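You operate a simulated robot arm through the tools that you are given. There is no shell and no other tool. Be economical: measure what you need, move in short steps, check, and stop when the job is done.

The job below is to be done with a simulated two-armed robot. You get a single attempt, and the scene is never put back.

TASK
Unclamp the ring, put it in the OUT tray and shut the gate.
Fine: throw the red and the blue clamp fully back; the arm stays locked out.

Only the result counts: the job must be done as asked and must still hold three seconds after the hand-in. Knocking over, shifting, dropping, spilling or breaking anything else fails it.

THE ROBOT
Two 7-joint arms with two-finger parallel grippers on one trunk, on a base that drives. Base frame: it is fixed to the floor where the robot stands at the start and does not move with it; the origin is under the middle of the robot, x ahead of it, y to its left, z up. Readings come in m, degrees, newtons and seconds.
The left shoulder is at the start at [0.07, 0.163, 1.131], the right one opposite. With the tool pointing down near the work surface each hand reaches from about 0.4 to 0.88 m from the robot's upright axis, wherever it stands, measured 20 degrees to its own side. Places, roughly: arm isolator [0.2, 0.4, 0.8]; blue turntable clamp [0.5, -0.3, 1]; gate [0.4, 0.3, 0.6]; red turntable clamp [0.5, -0.1, 1]; tray marked out [-0.4, -1.4, 0.9]. Payload 3.43 kg a hand.
The tool frame of a hand sits at the grasp point between the pads (the TCP): z along the fingers, y along the line on which they close. The tips reach 0.034 m beyond it. The gripper opens to 0.128 m. The fingers are 0.024 m wide and 0.012 m thick; the gripper's body (0.048 by 0.13 m) begins 0.096 m behind the TCP.
Orientation is told as [roll, pitch, yaw] about the base's x, y, z axes, in that order, counted from this pose: with the fingers straight down and closing along the base's y, the tool's x points along the base's -x, its y along +y and its z along -z.

THE INTERFACE
- The arms move only by the tool move_arm. It takes "left_deltas", "right_deltas" or both (then of equal length, played together; a hand with none holds still); each is a list of rows, each a list of 3 entries, a list of its own where there are three numbers: the shift along the tool's x, y, z in m, then the turn, a rotation vector about the tool's x, y, z in degrees, then the opening, from 0 (shut) to 1 (fully open). In form: [[[tx, ty, tz], [ax, ay, az], fingers], ...]. A call has 1 to 8 rows; each row is the pose to reach, as a shift and turn from the pose commanded when the call began, along the tool's axes at that moment. Each row takes 0.2 s and may step no farther than 0.05 m and 8.6 degrees from the row before; otherwise, or with a gripper value out of range, the whole call is refused. Where a pose cannot be reached the arm comes as near as it can. A force on the tool above 40 N (or 10 N above the force at the start of the call, whichever is more), or a blocked arm, ends the call early, and 0.2 s more pass. Each finger travels about 0.153 m/s and halts on what it meets, pressing with about 30 N; the grip force reading is that of the motor and also rises with nothing between the fingers. The clock runs only during rows and for 0.2 s after the last one: add rows that repeat a pose to give the fingers time. The reply holds the time, the measured pose of the TCP, the force on the tool along the base axes, the opening and the grip force, in the units named above and with some noise, with the torque about the TCP (base axes, N m) and any sound that the robot's microphone picked up.
- Cameras (640 x 400 px; columns grow to the right, rows downward): "scene" is now at [0.1172, -0.0247, 1.3552]; the picture's right is [-0.28, -0.96, -0.00], its down [-0.65, 0.19, -0.74] and it looks along [0.71, -0.20, -0.67] (base axes); focal length 214 px, centre (320, 200). "left" rides on the left gripper at [0.076, 0.011, -0.16] in its tool frame; the picture's right is [-0.15, 0.99, 0.00], its down [-0.88, -0.13, -0.46] and it looks along [-0.45, -0.07, 0.89] (tool axes); focal length 234 px, centre (320, 200). "right" rides on the right gripper at [0.076, -0.011, -0.16] in its tool frame; the picture's right is [0.15, 0.99, 0.00], its down [-0.88, 0.13, -0.46] and it looks along [-0.45, 0.07, 0.89] (tool axes); focal length 234 px, centre (320, 200). There is no depth. A picture from a camera that has moved, and an enlarged one, comes with that camera's place and axes in the base frame and with its lens. The place of the scene camera against the robot may be out by one fixed shift of up to 0.018 m in any direction.
- grab_frame(camera): a new picture of that camera. No time passes.
- lift_body(by): slides the trunk up (or, below 0, down) by that many m; the arms and the scene camera ride with it, the base frame stays. It gives what a move gives, with no picture.
- base_move(legs): drives the robot by 1 to 6 legs, each [ahead, left, turn to the left] in m, m and degrees, along the robot's own axes; the way and the turn of a leg run together, so that a leg with both is an arc; at most 1.5 m and 180 degrees a leg. The arms and the cameras ride along, it lands a little off, and it stops where it bumps. It gives what a move gives.
- head_to(pan, tilt): turns the head with the scene camera to pan (to the left, within 86 degrees either way) and tilt (down, from -29 to 69), counted from straight ahead of the robot. It gives what a move gives.
- close_up(camera, box): a new picture of the part [left, top, right, bottom] of that camera's present view, enlarged. No time passes.
- finish_job(): hands the job in; it is judged then, once.

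Go step by step. Nothing tells you exact positions but the pictures and the camera data: compare them with the known pose of the tool, close in by small moves and look again before you grip or let go. The budget is 120 turns and 92 pictures, counting those below and the enlarged ones. Unless the task says otherwise, let go and move clear before handing in, and close with one line.

The tools are called after "Call:" by a JSON object that holds its "name" and its "arguments". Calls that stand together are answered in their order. move_arm: Moves the arms, as the interface text tells. Its arguments: {"type":"object","properties":{"left_deltas":{"type":"array","items":{"type":"array"}},"right_deltas":{"type":"array","items":{"type":"array"}}},"required":[]} The other tools are called the same way: lift_body (by) slides the trunk up or down; base_move (legs) drives the base; head_to (pan, tilt) turns the head that bears the scene camera; grab_frame (camera) takes a picture; close_up (camera, box) takes an enlarged picture of a part of a camera's view; finish_job () hands the job in.

At the start:

```text
t: 0.0
left_tool_pos: [0.6009, -0.0355, 1.1793]
left_tool_rot: [-0.1, 0.1, 0.0]
left_wrist_force: [-0.7, -0.5, 0.0]
left_torque: [0.01, -0.01, 0.03]
left_opening: 0.1281
left_finger_force: 0.1
right_tool_pos: [0.3528, -0.4437, 1.2292]
right_tool_rot: [0.0, -0.1, 0.0]
right_wrist_force: [0.3, 0.3, -0.3]
right_torque: [0.01, -0.04, -0.06]
right_opening: 0.1279
right_finger_force: 0.1
trunk travel left (down, up): [-0.611, 0.329]
robot x, y, heading: [-0.0016, 0.0004, -0.0]
head pan, tilt: [-16.1, 42.2]
```

scene: 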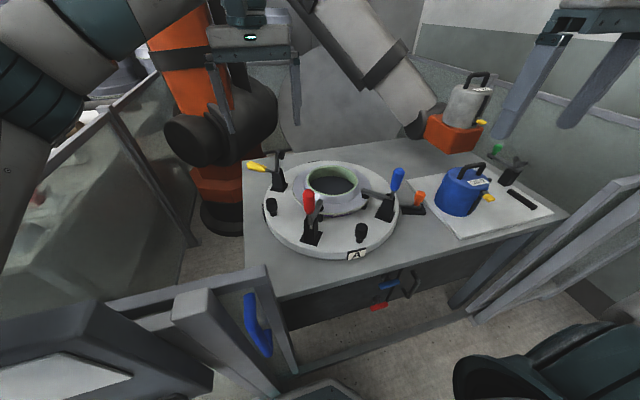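
right: 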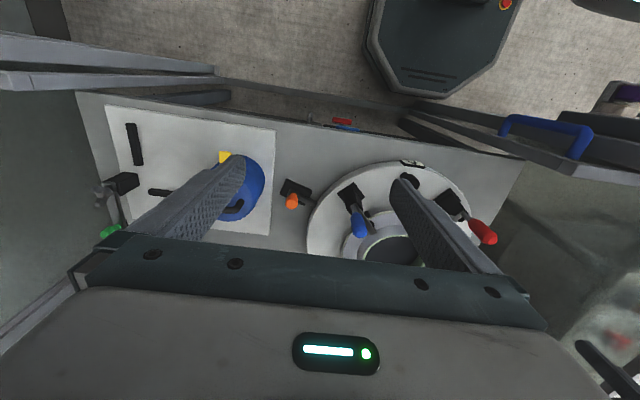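
left: 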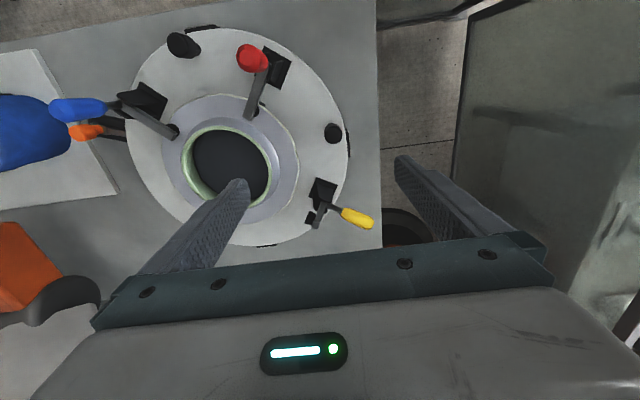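

The turntable carries the ring with a red and a blue clamp on it and a yellow one that looks already open; the gate with a blue handle is at the lower left. I will look closer at the clamps before moving.

Call:
{"name": "close_up", "arguments": {"camera": "scene", "box": [230, 130, 430, 270]}}

Call:
{"name": "close_up", "arguments": {"camera": "left", "box": [40, 10, 400, 250]}}

Call:
{"name": "head_to", "arguments": {"pan": 50, "tilt": 50}}

```text
2.86 times, centred on (330, 200) of scene
camera zoom: at [0.1172, -0.0247, 1.3552], right [-0.28, -0.96, 0.0], down [-0.65, 0.19, -0.74], along [0.71, -0.2, -0.67], focal length 613 px, centre (291, 200)
```

zoom: 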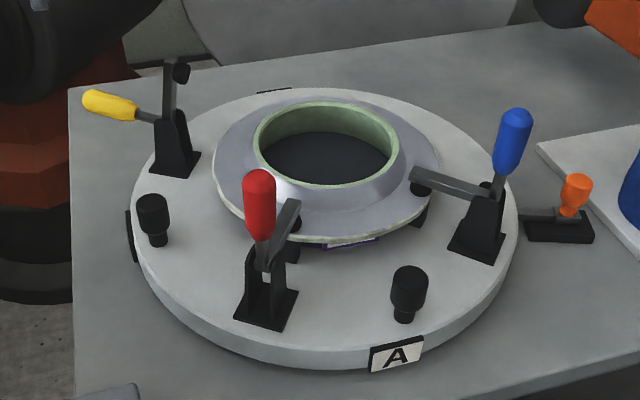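

```text
1.67 times, centred on (220, 130) of left
camera zoom: at [0.5251, -0.023, 1.3406], right [0.15, 0.99, 0.0], down [0.88, -0.13, 0.46], along [0.45, -0.07, -0.89], focal length 390 px, centre (487, 317)
```

zoom: 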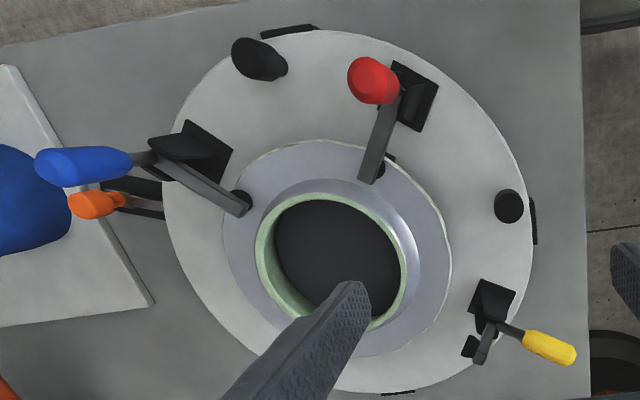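

```text
t: 1.4
left_tool_pos: [0.6002, -0.035, 1.1802]
left_tool_rot: [0.1, 0.0, 0.0]
left_wrist_force: [0.2, 0.9, 0.8]
left_torque: [-0.01, -0.01, -0.02]
left_opening: 0.1283
left_finger_force: 0.1
right_tool_pos: [0.3526, -0.4427, 1.2284]
right_tool_rot: [0.0, 0.1, 0.1]
right_wrist_force: [-0.2, -0.3, 0.5]
right_torque: [-0.01, 0.0, -0.02]
right_opening: 0.128
right_finger_force: 0.0
trunk travel left (down, up): [-0.611, 0.329]
robot x, y, heading: [-0.002, -0.0002, 0.2]
head pan, tilt: [50.0, 50.0]
```

Yellow is already open (handle down outward, bar up); red and blue stand closed. Next I look at the gate, the isolator and the surroundings.

Call:
{"name": "grab_frame", "arguments": {"camera": "scene"}}

Call:
{"name": "head_to", "arguments": {"pan": -86, "tilt": 20}}

Call:
{"name": "grab_frame", "arguments": {"camera": "scene"}}

```text
86 pictures are left
camera scene: at [0.0865, 0.0574, 1.3443], right [0.77, -0.64, 0.0], down [-0.49, -0.59, -0.64], along [0.41, 0.49, -0.77], focal length 214 px, centre (320, 200)
```

scene: 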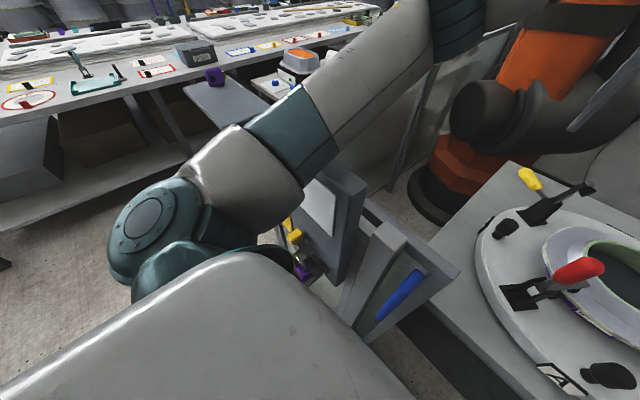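

```text
t: 3.5
left_tool_pos: [0.6009, -0.0354, 1.1806]
left_tool_rot: [0.0, 0.1, 0.0]
left_wrist_force: [0.9, -0.5, -0.3]
left_torque: [0.01, 0.01, -0.01]
left_opening: 0.1279
left_finger_force: 0.0
right_tool_pos: [0.3534, -0.4421, 1.2296]
right_tool_rot: [0.0, 0.0, 0.0]
right_wrist_force: [0.5, -0.4, -0.2]
right_torque: [-0.01, 0.02, -0.04]
right_opening: 0.1278
right_finger_force: 0.0
trunk travel left (down, up): [-0.611, 0.329]
robot x, y, heading: [-0.0012, -0.0015, -0.1]
head pan, tilt: [-85.9, 20.0]
```

```text
85 pictures are left
camera scene: at [0.0436, -0.0945, 1.3898], right [-1.0, -0.07, 0.0], down [-0.02, 0.34, -0.94], along [0.07, -0.94, -0.34], focal length 214 px, centre (320, 200)
```

scene: 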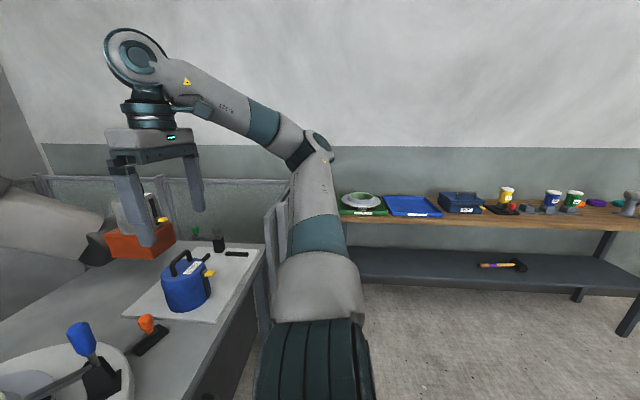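

Call:
{"name": "close_up", "arguments": {"camera": "scene", "box": [330, 170, 490, 270]}}

Call:
{"name": "head_to", "arguments": {"pan": 5, "tilt": 60}}

Call:
{"name": "grab_frame", "arguments": {"camera": "scene"}}

```text
4.00 times, centred on (410, 220) of scene
camera zoom: at [0.0436, -0.0945, 1.3898], right [-1.0, -0.07, 0.0], down [-0.02, 0.34, -0.94], along [0.07, -0.94, -0.34], focal length 858 px, centre (-40, 120)
```

zoom: 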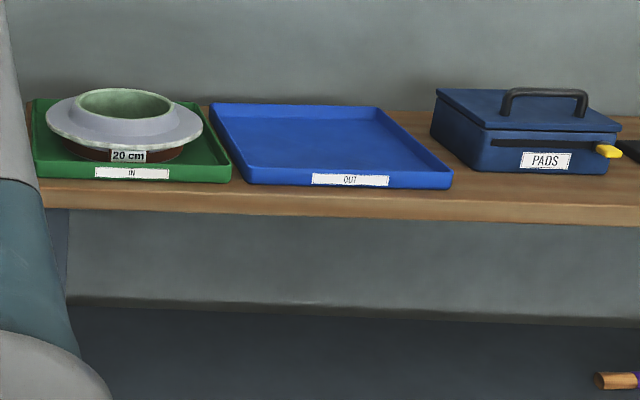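

```text
t: 5.2
left_tool_pos: [0.6, -0.0354, 1.1805]
left_tool_rot: [-0.1, 0.0, -0.1]
left_wrist_force: [-0.7, 0.5, 0.8]
left_torque: [0.0, 0.0, -0.02]
left_opening: 0.128
left_finger_force: 0.1
right_tool_pos: [0.3528, -0.4434, 1.2293]
right_tool_rot: [0.0, 0.0, 0.1]
right_wrist_force: [0.9, -0.1, -0.4]
right_torque: [0.02, 0.02, 0.01]
right_opening: 0.128
right_finger_force: 0.1
trunk travel left (down, up): [-0.611, 0.329]
robot x, y, heading: [-0.0065, 0.0004, -0.2]
head pan, tilt: [5.0, 60.0]
```

```text
83 pictures are left
camera scene: at [0.1034, 0.0042, 1.3317], right [0.09, -1.0, 0.0], down [-0.86, -0.07, -0.5], along [0.5, 0.04, -0.87], focal length 214 px, centre (320, 200)
```

scene: 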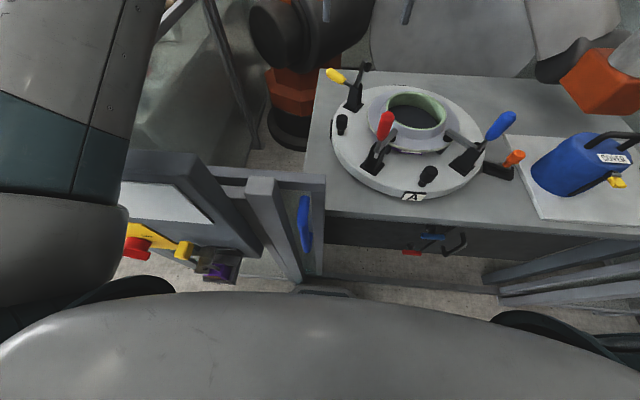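

The OUT tray is on the right-hand bench. From two views I place the red handle's tip near (0.49, -0.10, 1.03), the blue one's near (0.51, -0.345, 1.03), and the ring's centre near (0.63, -0.20). I bring the left hand, closed and turned radially, above the ring side of the red handle.

Call:
{"name": "move_arm", "arguments": {"left_deltas": [[[0.0, 0.0, 0.0], [0, 0, 7.2], 0], [[0.015, -0.0185, 0.018], [0, 0, 14.4], 0], [[0.035, -0.043, 0.04], [0, 0, 21.6], 0], [[0.055, -0.068, 0.06], [0, 0, 28.8], 0], [[0.075, -0.0925, 0.08], [0, 0, 36], 0]]}}

Call:
{"name": "grab_frame", "arguments": {"camera": "left"}}

Call:
{"name": "grab_frame", "arguments": {"camera": "scene"}}

```text
t: 6.4
left_tool_pos: [0.5246, -0.127, 1.1038]
left_tool_rot: [0.0, -0.1, -35.9]
left_wrist_force: [0.9, -0.4, 0.6]
left_torque: [0.03, -0.03, 0.03]
left_opening: 0.0001
left_finger_force: 30.2
right_tool_pos: [0.3526, -0.4415, 1.2303]
right_tool_rot: [0.0, -0.1, 0.1]
right_wrist_force: [-0.1, -0.9, -0.4]
right_torque: [-0.01, -0.02, 0.0]
right_opening: 0.128
right_finger_force: 0.0
trunk travel left (down, up): [-0.611, 0.329]
robot x, y, heading: [0.0037, -0.0027, 0.1]
head pan, tilt: [5.0, 60.0]
```

```text
82 pictures are left
camera left: at [0.4692, -0.0724, 1.2626], right [0.7, 0.71, 0.0], down [0.63, -0.62, 0.46], along [0.33, -0.32, -0.89], focal length 234 px, centre (320, 200)
```

left: 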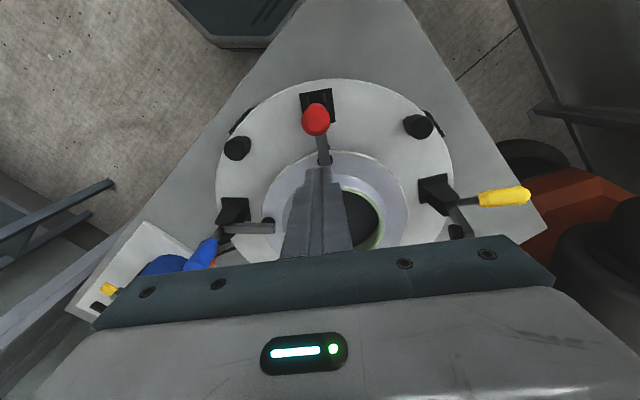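

```text
81 pictures are left
camera scene: at [0.1024, 0.0044, 1.3323], right [0.09, -1.0, 0.0], down [-0.86, -0.08, -0.5], along [0.5, 0.04, -0.87], focal length 214 px, centre (320, 200)
```

scene: 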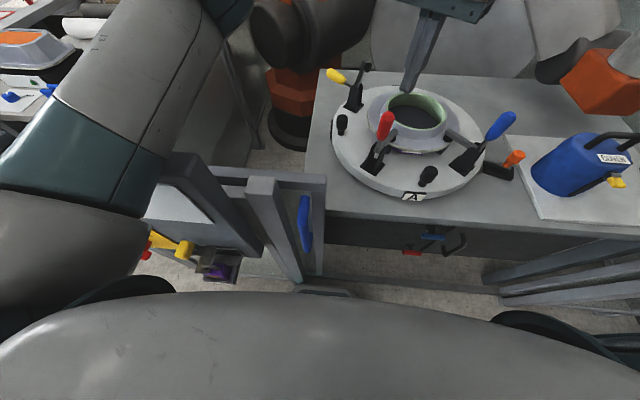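

The finger stands about 18 mm ring-side of the red handle and in line with it. I lower it to about z = 0.99 at the tips and push outward in small steps.

Call:
{"name": "move_arm", "arguments": {"left_deltas": [[[0, 0, 0.04], [0, 0, 0], 0], [[0, 0, 0.08], [0, 0, 0], 0], [[0.015, 0, 0.08], [0, 0, 0], 0], [[0.03, 0, 0.08], [0, 0, 0], 0], [[0.045, 0, 0.08], [0, 0, 0], 0]]}}

Call:
{"name": "grab_frame", "arguments": {"camera": "left"}}

```text
t: 7.8
left_tool_pos: [0.487, -0.125, 1.0525]
left_tool_rot: [2.3, -2.5, -37.2]
left_wrist_force: [1.1, -5.1, 4.7]
left_torque: [-0.07, -0.06, -0.03]
left_opening: 0.0002
left_finger_force: 30.2
right_tool_pos: [0.3362, -0.466, 1.2346]
right_tool_rot: [0.8, -0.9, -1.2]
right_wrist_force: [0.6, -0.3, 0.4]
right_torque: [0.02, -0.02, -0.02]
right_opening: 0.1281
right_finger_force: 0.2
trunk travel left (down, up): [-0.611, 0.329]
robot x, y, heading: [0.0078, -0.0005, -1.2]
head pan, tilt: [5.0, 60.0]
stopped in row 5 (left hand): the arm was blocked; the commanded pose is now the measured one
```

```text
80 pictures are left
camera left: at [0.4236, -0.0705, 1.21], right [0.71, 0.7, 0.05], down [0.59, -0.64, 0.49], along [0.37, -0.32, -0.87], focal length 234 px, centre (320, 200)
```

left: 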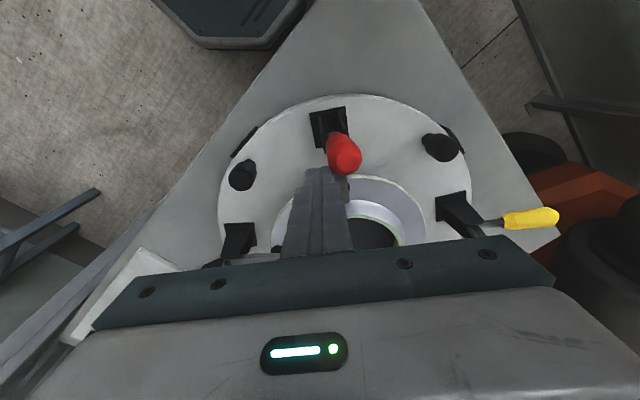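

The hand stopped well short with little force at the wrist and the robot turned slightly, so some other part of the left arm met something, perhaps the gate frame. I look before going on.

Call:
{"name": "head_to", "arguments": {"pan": 45, "tilt": 45}}

Call:
{"name": "grab_frame", "arguments": {"camera": "scene"}}

```text
t: 8.9
left_tool_pos: [0.4858, -0.1238, 1.0529]
left_tool_rot: [2.6, -2.4, -37.4]
left_wrist_force: [-2.6, -10.0, 5.5]
left_torque: [-0.28, 0.1, 0.05]
left_opening: 0.0002
left_finger_force: 30.0
right_tool_pos: [0.3359, -0.4647, 1.2354]
right_tool_rot: [0.8, -0.8, -1.2]
right_wrist_force: [-1.0, -0.8, -0.1]
right_torque: [0.01, 0.01, -0.01]
right_opening: 0.1282
right_finger_force: 0.0
trunk travel left (down, up): [-0.611, 0.329]
robot x, y, heading: [0.0082, -0.0009, -1.1]
head pan, tilt: [45.0, 45.0]
```

```text
79 pictures are left
camera scene: at [0.0864, 0.0363, 1.3595], right [0.69, -0.72, 0.0], down [-0.5, -0.48, -0.72], along [0.52, 0.5, -0.69], focal length 214 px, centre (320, 200)
```

scene: 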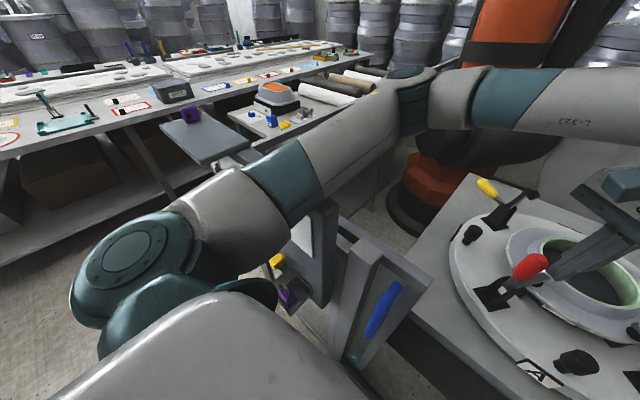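

The left upper arm rests on the gate-side post, so the left arm is the wrong one here. I back it off upward and will do the clamps with the right hand.

Call:
{"name": "move_arm", "arguments": {"left_deltas": [[[-0.02, 0, -0.03], [0, 0, 0], 0], [[-0.045, 0, -0.06], [0, 0, 0], 0], [[-0.06, 0.02, -0.1], [0, 0, -7], 0], [[-0.08, 0.04, -0.13], [0, 0, -14], 0], [[-0.1, 0.06, -0.16], [0, 0, -21], 0]]}}

Call:
{"name": "grab_frame", "arguments": {"camera": "scene"}}

```text
t: 10.1
left_tool_pos: [0.6095, -0.1236, 1.1934]
left_tool_rot: [0.4, -1.3, -16.1]
left_wrist_force: [0.2, 0.9, 0.2]
left_torque: [-0.01, 0.03, 0.03]
left_opening: 0.0
left_finger_force: 30.1
right_tool_pos: [0.3523, -0.4508, 1.229]
right_tool_rot: [0.0, -0.1, -1.1]
right_wrist_force: [1.2, -0.3, 0.1]
right_torque: [0.03, 0.05, 0.03]
right_opening: 0.1278
right_finger_force: 0.1
trunk travel left (down, up): [-0.611, 0.329]
robot x, y, heading: [0.0061, -0.0006, -1.5]
head pan, tilt: [45.0, 45.0]
```

```text
78 pictures are left
camera scene: at [0.1038, 0.0514, 1.3508], right [0.69, -0.72, 0.0], down [-0.51, -0.49, -0.71], along [0.51, 0.49, -0.71], focal length 214 px, centre (320, 200)
```

scene: 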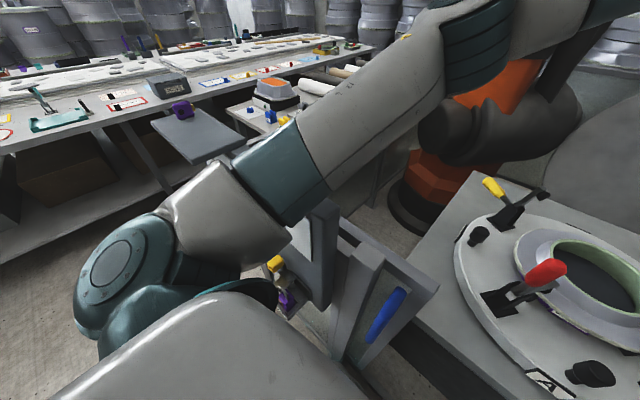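

The gate looks unmoved. I raise the trunk to give the left arm clearance and then swing the left hand aside.

Call:
{"name": "lift_body", "arguments": {"by": 0.12}}

Call:
{"name": "move_arm", "arguments": {"left_deltas": [[[0.012, 0.04, 0], [0, 0, 0], 0], [[0.024, 0.082, 0], [0, 0, 0], 0], [[0.036, 0.122, 0], [0, 0, 0], 0], [[0.047, 0.163, 0], [0, 0, 0], 0]]}}

Call:
{"name": "grab_frame", "arguments": {"camera": "scene"}}

```text
t: 11.6
left_tool_pos: [0.6083, -0.1242, 1.3151]
left_tool_rot: [0.4, -1.6, -16.2]
left_wrist_force: [-0.5, -0.1, -0.2]
left_torque: [0.02, 0.0, -0.01]
left_opening: 0.0
left_finger_force: 29.6
right_tool_pos: [0.3502, -0.4517, 1.3493]
right_tool_rot: [0.1, -0.1, -1.1]
right_wrist_force: [-0.2, 0.0, -1.1]
right_torque: [-0.02, 0.01, 0.0]
right_opening: 0.1279
right_finger_force: 0.1
trunk travel left (down, up): [-0.731, 0.209]
robot x, y, heading: [0.0081, -0.004, -0.9]
head pan, tilt: [45.0, 45.0]
```

```text
t: 12.6
left_tool_pos: [0.6098, 0.0493, 1.3151]
left_tool_rot: [0.2, -1.6, -16.2]
left_wrist_force: [-0.1, -0.1, 0.1]
left_torque: [-0.02, 0.02, 0.02]
left_opening: 0.0002
left_finger_force: 30.2
right_tool_pos: [0.3508, -0.4479, 1.3511]
right_tool_rot: [-0.1, -0.1, -1.3]
right_wrist_force: [-0.3, 0.6, -0.1]
right_torque: [-0.06, -0.01, -0.03]
right_opening: 0.1278
right_finger_force: 0.0
trunk travel left (down, up): [-0.731, 0.209]
robot x, y, heading: [0.0056, -0.0017, -1.2]
head pan, tilt: [45.0, 45.0]
```

```text
77 pictures are left
camera scene: at [0.1027, 0.0555, 1.4711], right [0.69, -0.72, 0.0], down [-0.51, -0.49, -0.71], along [0.51, 0.49, -0.71], focal length 214 px, centre (320, 200)
```

scene: 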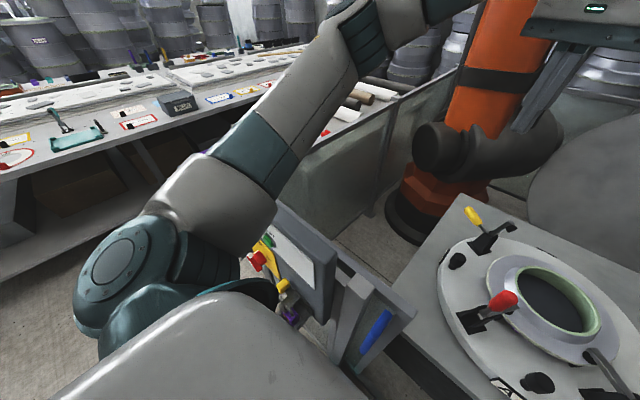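

The left arm is clear now. I bring the right hand, closed and turned, high over the ring side of the red handle.

Call:
{"name": "move_arm", "arguments": {"right_deltas": [[[-0.021, 0.04, 0], [0, 0, 4.5], 0], [[-0.042, 0.081, 0], [0, 0, 9], 0], [[-0.063, 0.122, 0], [0, 0, 13.5], 0], [[-0.084, 0.163, 0], [0, 0, 18], 0], [[-0.105, 0.204, 0.02], [0, 0, 22.5], 0], [[-0.126, 0.244, 0.04], [0, 0, 27], 0], [[-0.147, 0.285, 0.06], [0, 0, 31.5], 0], [[-0.167, 0.325, 0.08], [0, 0, 36], 0]]}}

Call:
{"name": "move_arm", "arguments": {"right_deltas": [[[0, 0, 0.04], [0, 0, 0], 0], [[0, 0, 0.08], [0, 0, 0], 0], [[0, 0, 0.12], [0, 0, 0], 0], [[0, 0, 0.16], [0, 0, 0], 0]]}}

Call:
{"name": "grab_frame", "arguments": {"camera": "right"}}

```text
refused: row 5 steps farther than a row can; nothing moved
```

```text
t: 13.6
left_tool_pos: [0.6094, 0.0453, 1.3164]
left_tool_rot: [0.4, -1.4, -16.2]
left_wrist_force: [-0.6, -0.8, -1.1]
left_torque: [0.02, 0.03, -0.02]
left_opening: 0.0
left_finger_force: 30.1
right_tool_pos: [0.3484, -0.4548, 1.1873]
right_tool_rot: [0.0, -0.1, -1.2]
right_wrist_force: [0.4, -1.3, -0.6]
right_torque: [0.04, 0.05, 0.0]
right_opening: 0.0001
right_finger_force: 30.2
trunk travel left (down, up): [-0.731, 0.209]
robot x, y, heading: [0.0075, -0.0023, -1.4]
head pan, tilt: [45.0, 45.0]
```

```text
76 pictures are left
camera right: at [0.2733, -0.4652, 1.3472], right [-0.13, 0.99, 0.0], down [0.88, 0.11, 0.46], along [0.45, 0.06, -0.89], focal length 234 px, centre (320, 200)
```

right: 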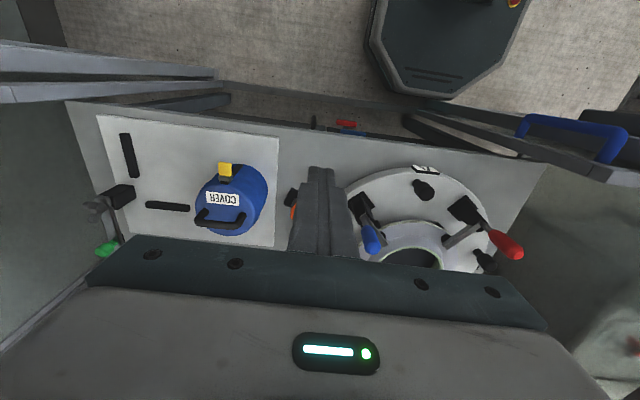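

The last call ran without the refused one, harmlessly. From here the blue clamp is nearer, so I do it first: the hand goes above the ring side of the blue handle, turned along its radius.

Call:
{"name": "move_arm", "arguments": {"right_deltas": [[[-0.031, 0.024, 0.0], [0, 0, -8.2], 0], [[-0.062, 0.048, 0.015], [0, 0, -16.4], 0], [[-0.093, 0.073, 0.03], [0, 0, -24.6], 0], [[-0.125, 0.097, 0.045], [0, 0, -32.8], 0], [[-0.156, 0.121, 0.06], [0, 0, -41], 0], [[-0.187, 0.146, 0.075], [0, 0, -49], 0]]}}

Call:
{"name": "grab_frame", "arguments": {"camera": "right"}}

Call:
{"name": "head_to", "arguments": {"pan": -20, "tilt": 50}}

Call:
{"name": "grab_frame", "arguments": {"camera": "scene"}}

```text
t: 15.0
left_tool_pos: [0.6109, 0.0474, 1.3158]
left_tool_rot: [0.2, -1.4, -16.2]
left_wrist_force: [-0.2, -1.0, -0.8]
left_torque: [0.02, 0.02, -0.02]
left_opening: 0.0
left_finger_force: 30.6
right_tool_pos: [0.5408, -0.3075, 1.1126]
right_tool_rot: [0.0, -0.1, 48.0]
right_wrist_force: [0.3, -0.1, -0.7]
right_torque: [-0.04, 0.04, -0.02]
right_opening: 0.0
right_finger_force: 30.0
trunk travel left (down, up): [-0.731, 0.209]
robot x, y, heading: [0.0056, -0.002, -1.1]
head pan, tilt: [45.0, 45.0]
```

```text
75 pictures are left
camera right: at [0.4999, -0.3735, 1.2735], right [-0.83, 0.55, 0.0], down [0.49, 0.74, 0.46], along [0.25, 0.38, -0.89], focal length 234 px, centre (320, 200)
```

right: 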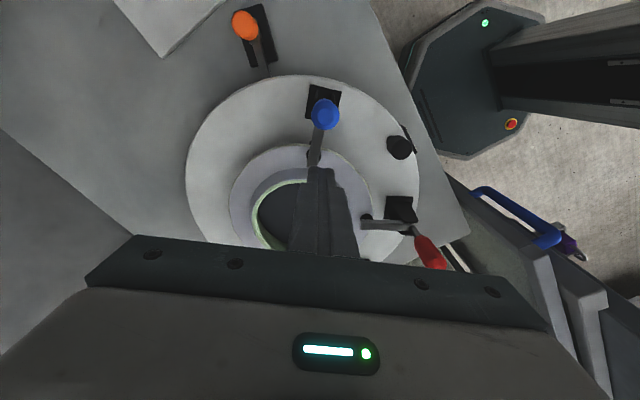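

```text
t: 16.3
left_tool_pos: [0.6087, 0.0455, 1.3173]
left_tool_rot: [0.4, -1.5, -16.2]
left_wrist_force: [-0.2, -0.3, 0.5]
left_torque: [-0.01, 0.02, 0.04]
left_opening: 0.0001
left_finger_force: 29.9
right_tool_pos: [0.5395, -0.3105, 1.1144]
right_tool_rot: [0.0, 0.0, 47.8]
right_wrist_force: [0.1, 0.2, -0.7]
right_torque: [0.0, -0.01, 0.0]
right_opening: 0.0
right_finger_force: 30.3
trunk travel left (down, up): [-0.731, 0.209]
robot x, y, heading: [0.0069, -0.0038, -1.3]
head pan, tilt: [-20.0, 50.0]
```

```text
74 pictures are left
camera scene: at [0.1161, -0.0319, 1.4643], right [-0.36, -0.93, 0.0], down [-0.71, 0.28, -0.64], along [0.6, -0.23, -0.77], focal length 214 px, centre (320, 200)
```

scene: 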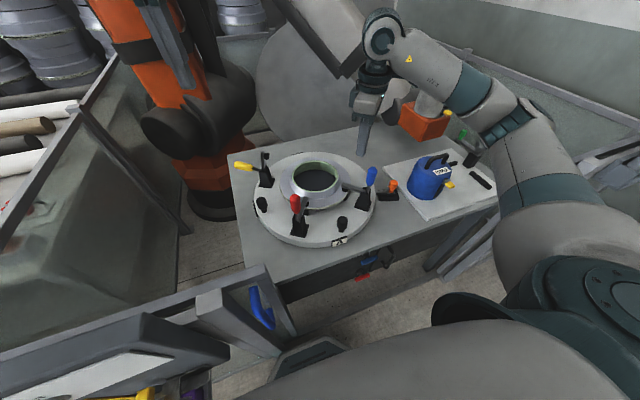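

The finger stands about 18 mm ring-side of the blue handle and in line with it. I lower and push outward slowly.

Call:
{"name": "move_arm", "arguments": {"right_deltas": [[[0, 0, 0.045], [0, 0, 0], 0], [[0, 0, 0.086], [0, 0, 0], 0], [[0.012, 0, 0.086], [0, 0, 0], 0], [[0.024, 0, 0.086], [0, 0, 0], 0], [[0.036, 0, 0.086], [0, 0, 0], 0], [[0.048, 0, 0.088], [0, 0, 0], 0]]}}

Call:
{"name": "grab_frame", "arguments": {"camera": "right"}}

```text
t: 17.7
left_tool_pos: [0.6083, 0.0456, 1.3161]
left_tool_rot: [0.3, -1.5, -16.2]
left_wrist_force: [0.9, 0.1, 1.0]
left_torque: [0.03, 0.01, -0.01]
left_opening: 0.0001
left_finger_force: 29.9
right_tool_pos: [0.5086, -0.3441, 1.0252]
right_tool_rot: [0.0, 0.0, 47.9]
right_wrist_force: [-0.2, -0.1, -0.7]
right_torque: [0.01, -0.02, 0.01]
right_opening: 0.0
right_finger_force: 29.8
trunk travel left (down, up): [-0.731, 0.209]
robot x, y, heading: [0.0094, -0.0001, -1.0]
head pan, tilt: [-20.0, 50.0]
```

```text
73 pictures are left
camera right: at [0.4665, -0.4096, 1.1854], right [-0.83, 0.56, 0.0], down [0.49, 0.74, 0.46], along [0.25, 0.38, -0.89], focal length 234 px, centre (320, 200)
```

right: 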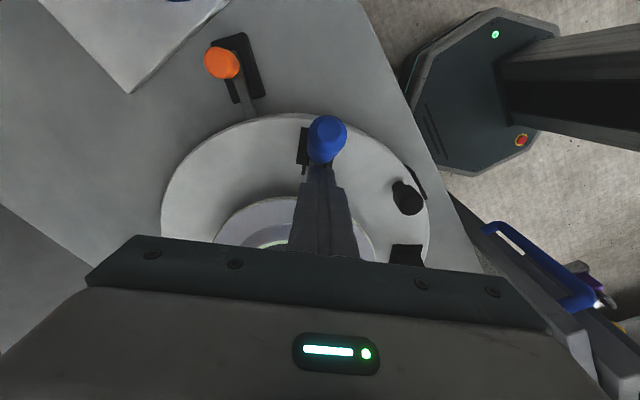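

The blue handle is tilting outward with almost no force. I keep pushing outward and then down.

Call:
{"name": "move_arm", "arguments": {"right_deltas": [[[0.012, 0, 0.003], [0, 0, 0], 0], [[0.024, 0, 0.008], [0, 0, 0], 0], [[0.036, 0, 0.015], [0, 0, 0], 0], [[0.046, 0, 0.024], [0, 0, 0], 0], [[0.052, 0, 0.033], [0, 0, 0], 0]]}}

Call:
{"name": "grab_frame", "arguments": {"camera": "right"}}

Call:
{"name": "close_up", "arguments": {"camera": "scene", "box": [220, 120, 480, 280]}}

```text
t: 18.9
left_tool_pos: [0.6098, 0.0464, 1.3167]
left_tool_rot: [0.3, -1.4, -16.2]
left_wrist_force: [0.3, -0.2, -0.2]
left_torque: [0.03, -0.01, 0.01]
left_opening: 0.0
left_finger_force: 30.5
right_tool_pos: [0.4763, -0.3744, 1.001]
right_tool_rot: [-0.3, 0.0, 47.4]
right_wrist_force: [-0.1, 0.3, -0.2]
right_torque: [0.01, -0.01, 0.01]
right_opening: 0.0
right_finger_force: 29.8
right hand out of reach, approached as far as the arm can: row 4, 5
trunk travel left (down, up): [-0.731, 0.209]
robot x, y, heading: [0.0058, -0.0057, -1.5]
head pan, tilt: [-20.0, 50.0]
```

```text
72 pictures are left
camera right: at [0.4346, -0.4392, 1.1615], right [-0.83, 0.56, 0.0], down [0.5, 0.74, 0.46], along [0.26, 0.38, -0.89], focal length 234 px, centre (320, 200)
```

right: 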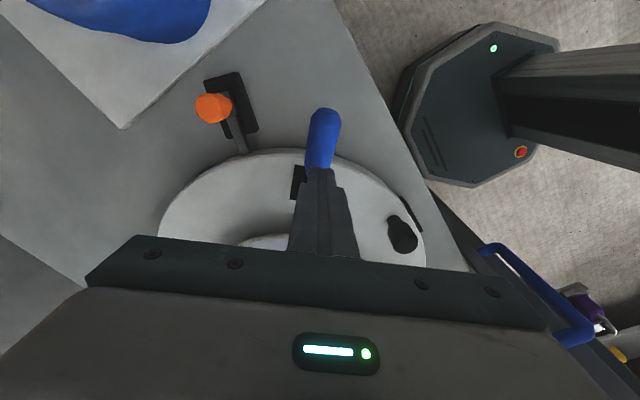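

```text
2.46 times, centred on (350, 200) of scene
camera zoom: at [0.1164, -0.0323, 1.4642], right [-0.36, -0.93, 0.0], down [-0.71, 0.28, -0.64], along [0.6, -0.23, -0.77], focal length 528 px, centre (246, 200)
```

zoom: 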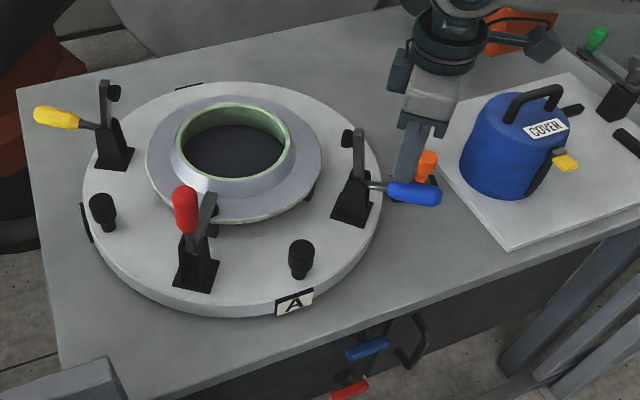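

The blue bar stands upright and its handle is nearly flat. I press it down gently to reach its stop.

Call:
{"name": "move_arm", "arguments": {"right_deltas": [[[0, 0, 0.007], [0, 0, 0], 0], [[0, 0, 0.014], [0, 0, 0], 0], [[0, 0, 0.021], [0, 0, 0], 0], [[0, 0, 0.028], [0, 0, 0], 0]]}}

Call:
{"name": "close_up", "arguments": {"camera": "scene", "box": [330, 130, 430, 220]}}

```text
t: 19.7
left_tool_pos: [0.6082, 0.0467, 1.318]
left_tool_rot: [0.4, -1.5, -16.2]
left_wrist_force: [-0.6, -0.5, -0.2]
left_torque: [0.04, 0.05, 0.03]
left_opening: 0.0
left_finger_force: 29.8
right_tool_pos: [0.4773, -0.3753, 0.9894]
right_tool_rot: [-0.6, -0.4, 47.6]
right_wrist_force: [-10.3, -2.8, 31.2]
right_torque: [-0.45, 0.54, -0.14]
right_opening: 0.0
right_finger_force: 29.1
trunk travel left (down, up): [-0.731, 0.209]
robot x, y, heading: [0.0048, -0.0025, -1.1]
head pan, tilt: [-20.0, 50.0]
stopped in row 3 (right hand): the force on the tool passed its limit (the readings are from after the stop); the commanded pose is now the measured one
```

```text
4.44 times, centred on (380, 175) of scene
camera zoom: at [0.1134, -0.0311, 1.4649], right [-0.36, -0.93, 0.0], down [-0.71, 0.28, -0.64], along [0.6, -0.23, -0.76], focal length 953 px, centre (53, 311)
```

zoom: 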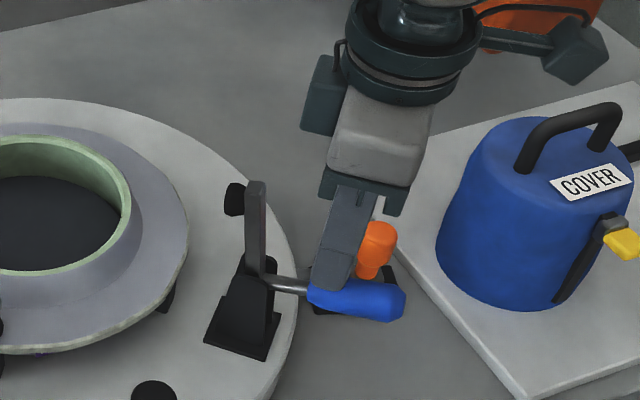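

Blue is at its stop. I lift off and move the right hand over to the ring side of the red handle.

Call:
{"name": "move_arm", "arguments": {"right_deltas": [[[0, 0, -0.05], [0, 0, 0], 0], [[0, 0, -0.1], [0, 0, 0], 0], [[-0.036, 0.022, -0.12], [0, 0, -1], 0], [[-0.072, 0.044, -0.12], [0, 0, -2], 0], [[-0.108, 0.066, -0.12], [0, 0, -3], 0], [[-0.144, 0.088, -0.12], [0, 0, -4], 0], [[-0.18, 0.11, -0.12], [0, 0, -5], 0], [[-0.215, 0.132, -0.12], [0, 0, -6], 0]]}}

Call:
{"name": "grab_frame", "arguments": {"camera": "right"}}

Call:
{"name": "close_up", "arguments": {"camera": "scene", "box": [220, 100, 440, 270]}}

```text
t: 21.5
left_tool_pos: [0.6096, 0.0472, 1.3147]
left_tool_rot: [0.2, -1.4, -16.2]
left_wrist_force: [-0.8, -0.5, -0.1]
left_torque: [-0.06, 0.04, -0.01]
left_opening: 0.0001
left_finger_force: 30.5
right_tool_pos: [0.5236, -0.1255, 1.1077]
right_tool_rot: [-0.6, -0.2, 53.7]
right_wrist_force: [0.1, 1.0, -0.1]
right_torque: [-0.01, 0.01, 0.02]
right_opening: 0.0001
right_finger_force: 30.2
trunk travel left (down, up): [-0.731, 0.209]
robot x, y, heading: [0.0036, 0.0001, -1.5]
head pan, tilt: [-20.0, 50.0]
```

```text
69 pictures are left
camera right: at [0.487, -0.1944, 1.268], right [-0.88, 0.47, -0.01], down [0.41, 0.79, 0.46], along [0.22, 0.4, -0.89], focal length 234 px, centre (320, 200)
```

right: 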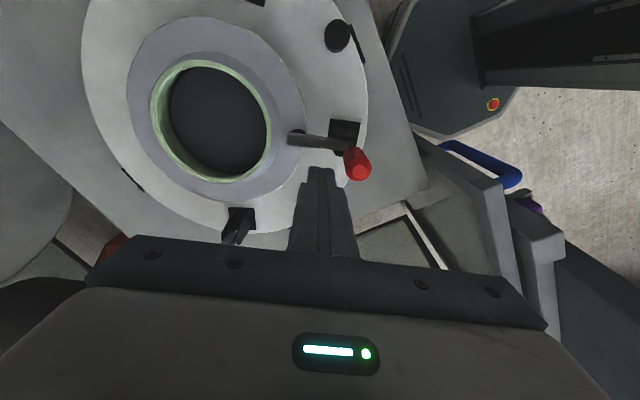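

```text
2.35 times, centred on (330, 185) of scene
camera zoom: at [0.1169, -0.03, 1.4642], right [-0.36, -0.93, 0.0], down [-0.71, 0.28, -0.64], along [0.6, -0.23, -0.77], focal length 505 px, centre (296, 235)
```

zoom: 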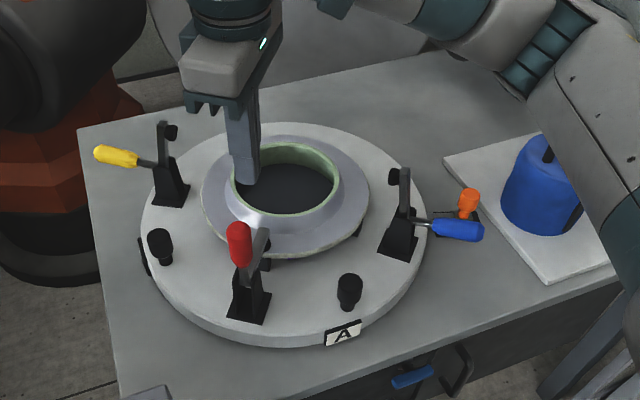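

The red handle is exactly in line along the tool's y, about 43 mm away. I lower and push the same way.

Call:
{"name": "move_arm", "arguments": {"right_deltas": [[[0, 0, 0.04], [0, 0, 0], 0], [[0, 0, 0.08], [0, 0, 0], 0], [[0, 0.012, 0.08], [0, 0, 0], 0], [[0, 0.024, 0.08], [0, 0, 0], 0], [[0, 0.036, 0.08], [0, 0, 0], 0], [[0, 0.048, 0.083], [0, 0, 0], 0], [[0, 0.06, 0.086], [0, 0, 0], 0], [[0, 0.072, 0.092], [0, 0, 0], 0]]}}

Call:
{"name": "grab_frame", "arguments": {"camera": "right"}}

Call:
{"name": "close_up", "arguments": {"camera": "scene", "box": [220, 100, 440, 270]}}

```text
t: 23.3
left_tool_pos: [0.61, 0.0456, 1.3165]
left_tool_rot: [0.3, -1.5, -16.1]
left_wrist_force: [0.1, 0.3, -0.5]
left_torque: [-0.05, -0.02, -0.01]
left_opening: 0.0
left_finger_force: 30.1
right_tool_pos: [0.467, -0.0836, 1.0142]
right_tool_rot: [-0.4, -0.2, 53.8]
right_wrist_force: [-0.2, 0.2, -0.6]
right_torque: [0.0, 0.05, 0.01]
right_opening: 0.0001
right_finger_force: 30.1
trunk travel left (down, up): [-0.731, 0.209]
robot x, y, heading: [0.007, 0.0029, -1.3]
head pan, tilt: [-20.0, 50.0]
```

```text
67 pictures are left
camera right: at [0.4316, -0.1527, 1.1739], right [-0.88, 0.47, -0.01], down [0.41, 0.79, 0.46], along [0.22, 0.4, -0.89], focal length 234 px, centre (320, 200)
```

right: 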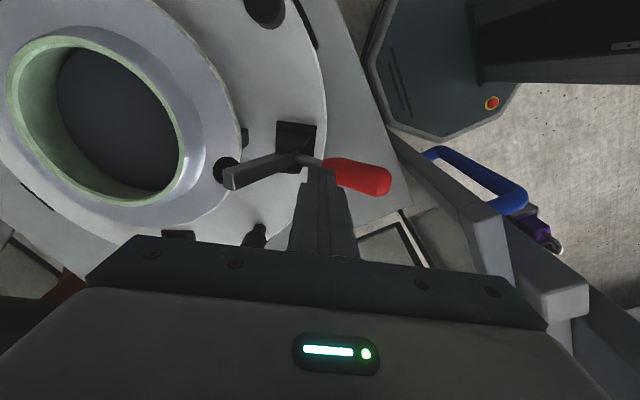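

```text
2.35 times, centred on (330, 185) of scene
camera zoom: at [0.1161, -0.0317, 1.4643], right [-0.36, -0.93, 0.0], down [-0.71, 0.28, -0.64], along [0.6, -0.23, -0.77], focal length 505 px, centre (296, 235)
```

zoom: 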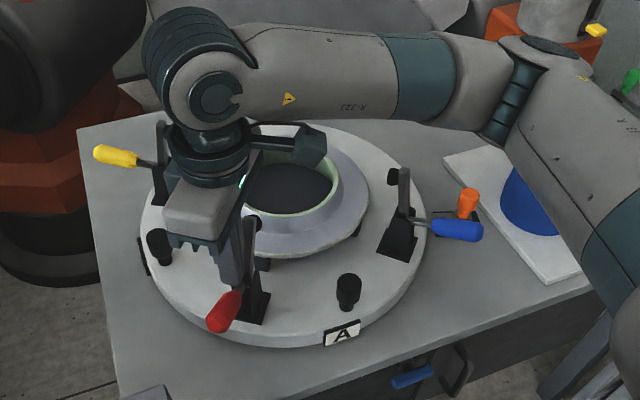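

Red is well over. I carry on outward and down until it meets its stop.

Call:
{"name": "move_arm", "arguments": {"right_deltas": [[[0, 0.012, 0.007], [0, 0, 0], 0], [[0, 0.022, 0.015], [0, 0, 0], 0], [[0, 0.028, 0.022], [0, 0, 0], 0], [[0, 0.028, 0.03], [0, 0, 0], 0], [[0, 0.028, 0.037], [0, 0, 0], 0], [[0, 0.028, 0.044], [0, 0, 0], 0]]}}

Call:
{"name": "close_up", "arguments": {"camera": "scene", "box": [220, 100, 440, 270]}}

```text
t: 24.4
left_tool_pos: [0.6082, 0.0458, 1.316]
left_tool_rot: [0.3, -1.5, -16.2]
left_wrist_force: [-0.9, 0.1, -0.9]
left_torque: [0.01, 0.01, 0.0]
left_opening: 0.0001
left_finger_force: 29.6
right_tool_pos: [0.4459, -0.0675, 0.9903]
right_tool_rot: [-0.7, -0.9, 53.8]
right_wrist_force: [-8.5, -2.0, 25.7]
right_torque: [0.14, 0.43, 0.02]
right_opening: 0.0
right_finger_force: 30.4
trunk travel left (down, up): [-0.731, 0.209]
robot x, y, heading: [0.0049, -0.0029, -1.4]
head pan, tilt: [-20.0, 50.0]
stopped in row 5 (right hand): the force on the tool passed its limit (the readings are from after the stop); the commanded pose is now the measured one
```

```text
2.35 times, centred on (330, 185) of scene
camera zoom: at [0.1142, -0.0324, 1.4647], right [-0.36, -0.93, 0.0], down [-0.71, 0.28, -0.64], along [0.6, -0.23, -0.77], focal length 505 px, centre (296, 235)
```

zoom: 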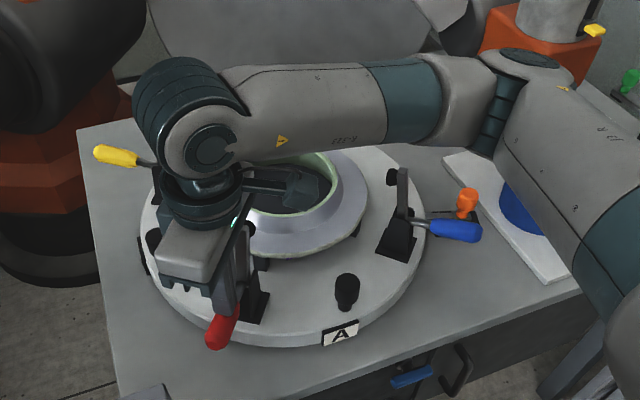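

Red stops at the same height as blue did. I lift off and check all clamps, then plan the ring grasp.

Call:
{"name": "move_arm", "arguments": {"right_deltas": [[[0, 0, -0.05], [0, 0, 0], 0], [[0, 0, -0.1], [0, 0, 0], 0], [[0, -0.02, -0.15], [0, 0, 0], 0.2], [[-0.02, -0.06, -0.17], [0, 0, 0], 0.2], [[-0.05, -0.09, -0.17], [0, 0, 0], 0.2]]}}

Call:
{"name": "grab_frame", "arguments": {"camera": "right"}}

Call:
{"name": "close_up", "arguments": {"camera": "scene", "box": [220, 100, 440, 270]}}

```text
refused: row 3 steps farther than a row can; nothing moved
```

```text
64 pictures are left
camera right: at [0.4081, -0.1373, 1.1501], right [-0.88, 0.47, -0.02], down [0.41, 0.78, 0.47], along [0.23, 0.41, -0.88], focal length 234 px, centre (320, 200)
```

right: 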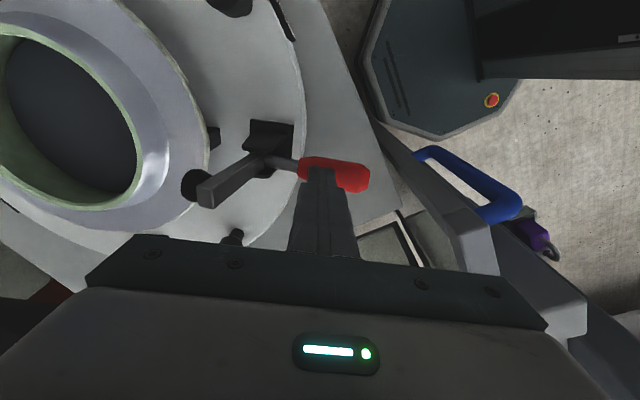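

```text
2.35 times, centred on (330, 185) of scene
camera zoom: at [0.1142, -0.0324, 1.4647], right [-0.36, -0.93, 0.0], down [-0.71, 0.28, -0.64], along [0.6, -0.23, -0.77], focal length 505 px, centre (296, 235)
```

zoom: 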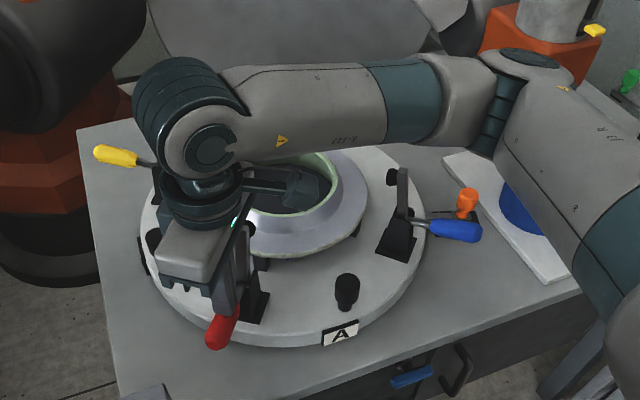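

The red handle lies flat outward. I lift off in shorter steps and look at the ring from above.

Call:
{"name": "move_arm", "arguments": {"right_deltas": [[[0, 0, -0.045], [0, 0, 0], 0], [[0, 0, -0.09], [0, 0, 0], 0], [[0, -0.02, -0.13], [0, 0, 0], 0.5], [[-0.02, -0.05, -0.15], [0, 0, 0], 1], [[-0.04, -0.08, -0.17], [0, 0, 0], 1], [[-0.04, -0.11, -0.19], [0, 0, 0], 1]]}}

Call:
{"name": "grab_frame", "arguments": {"camera": "right"}}

Call:
{"name": "close_up", "arguments": {"camera": "scene", "box": [220, 100, 440, 270]}}

```text
t: 25.8
left_tool_pos: [0.61, 0.0435, 1.3161]
left_tool_rot: [0.4, -1.4, -16.3]
left_wrist_force: [-0.2, -0.7, -0.5]
left_torque: [0.03, 0.0, -0.01]
left_opening: 0.0
left_finger_force: 29.3
right_tool_pos: [0.5563, -0.1045, 1.178]
right_tool_rot: [-0.7, -0.8, 53.7]
right_wrist_force: [0.7, -0.4, 1.2]
right_torque: [0.02, 0.0, 0.01]
right_opening: 0.128
right_finger_force: 0.1
trunk travel left (down, up): [-0.731, 0.209]
robot x, y, heading: [0.007, -0.0037, -1.2]
head pan, tilt: [-20.0, 50.0]
```

```text
62 pictures are left
camera right: at [0.5186, -0.1735, 1.339], right [-0.88, 0.47, -0.01], down [0.41, 0.78, 0.47], along [0.23, 0.41, -0.88], focal length 234 px, centre (320, 200)
```

right: 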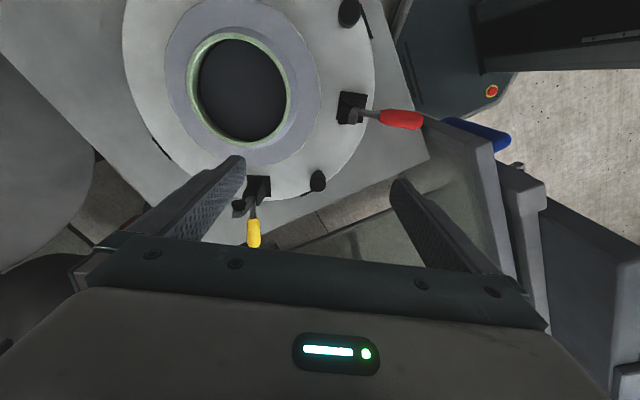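

```text
2.35 times, centred on (330, 185) of scene
camera zoom: at [0.1159, -0.0339, 1.4642], right [-0.36, -0.93, 0.0], down [-0.71, 0.28, -0.64], along [0.6, -0.23, -0.77], focal length 505 px, centre (296, 235)
```

zoom: 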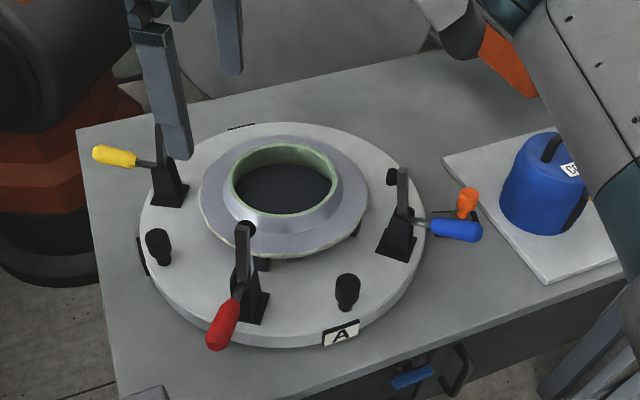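

All clamps lie open and nothing else has moved. I look at the ring's profile closely to choose the grip.

Call:
{"name": "close_up", "arguments": {"camera": "scene", "box": [275, 145, 355, 195]}}

Call:
{"name": "close_up", "arguments": {"camera": "right", "box": [150, 0, 350, 170]}}

```text
8.00 times, centred on (315, 170) of scene
camera zoom: at [0.1159, -0.0339, 1.4642], right [-0.36, -0.93, 0.0], down [-0.71, 0.28, -0.64], along [0.6, -0.23, -0.77], focal length 1716 px, centre (360, 440)
```

zoom: 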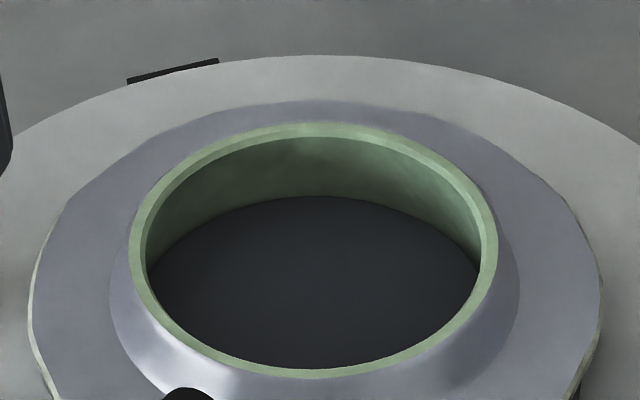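

```text
2.35 times, centred on (250, 85) of right
camera zoom: at [0.5186, -0.1735, 1.339], right [-0.88, 0.47, -0.01], down [0.41, 0.78, 0.47], along [0.23, 0.41, -0.88], focal length 551 px, centre (485, 471)
```

zoom: 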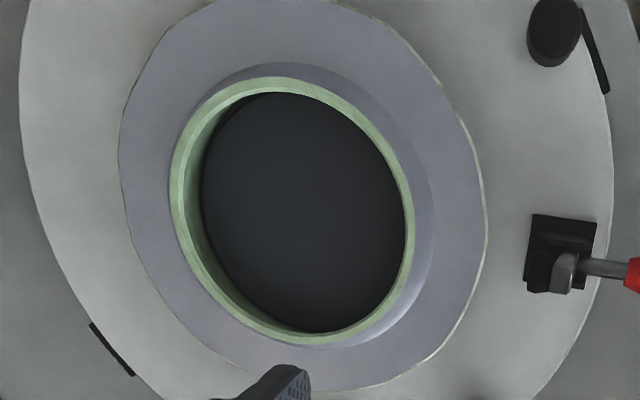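

The ring is a short tube (outer 0.16 m, inner about 0.147 m) on a 0.257 m flange, its rim near z = 0.945 and its centre near (0.637, -0.21). I plan to pinch its right-hand wall with the right hand, so I first go above that wall and look.

Call:
{"name": "move_arm", "arguments": {"right_deltas": [[[0.014, -0.025, 0], [0, 0, 7.7], 0.5], [[0.028, -0.05, 0], [0, 0, 15.4], 0.5], [[0.042, -0.075, 0.01], [0, 0, 23.1], 0.5], [[0.056, -0.1, 0.03], [0, 0, 30.8], 0.5], [[0.07, -0.125, 0.05], [0, 0, 38.5], 0.5], [[0.085, -0.15, 0.07], [0, 0, 46.2], 0.5], [[0.0995, -0.1736, 0.09], [0, 0, 53.7], 0.5]]}}

Call:
{"name": "grab_frame", "arguments": {"camera": "right"}}

Call:
{"name": "close_up", "arguments": {"camera": "scene", "box": [240, 110, 400, 220]}}

```text
t: 27.4
left_tool_pos: [0.6105, 0.0426, 1.3162]
left_tool_rot: [0.4, -1.4, -16.1]
left_wrist_force: [-0.4, -0.1, -0.2]
left_torque: [0.01, 0.01, 0.0]
left_opening: 0.0
left_finger_force: 29.9
right_tool_pos: [0.6382, -0.2857, 1.0894]
right_tool_rot: [0.2, -1.0, -0.2]
right_wrist_force: [-0.1, -0.7, -0.6]
right_torque: [0.01, 0.01, 0.0]
right_opening: 0.0641
right_finger_force: 0.1
trunk travel left (down, up): [-0.731, 0.209]
robot x, y, heading: [0.0066, -0.0048, -1.4]
head pan, tilt: [-20.0, 50.0]
```

```text
58 pictures are left
camera right: at [0.562, -0.298, 1.2489], right [-0.14, 0.99, 0.0], down [0.87, 0.13, 0.47], along [0.47, 0.07, -0.88], focal length 234 px, centre (320, 200)
```

right: 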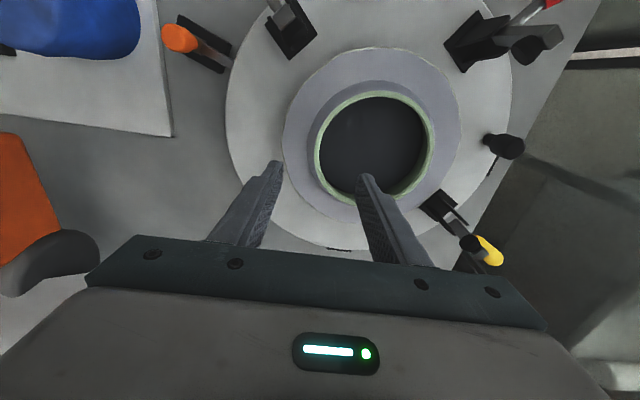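

```text
3.64 times, centred on (320, 165) of scene
camera zoom: at [0.1167, -0.0335, 1.4642], right [-0.36, -0.93, 0.0], down [-0.71, 0.28, -0.64], along [0.6, -0.23, -0.77], focal length 780 px, centre (320, 327)
```

zoom: 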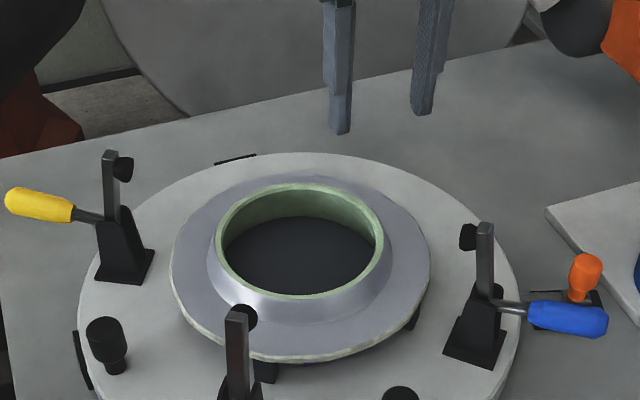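

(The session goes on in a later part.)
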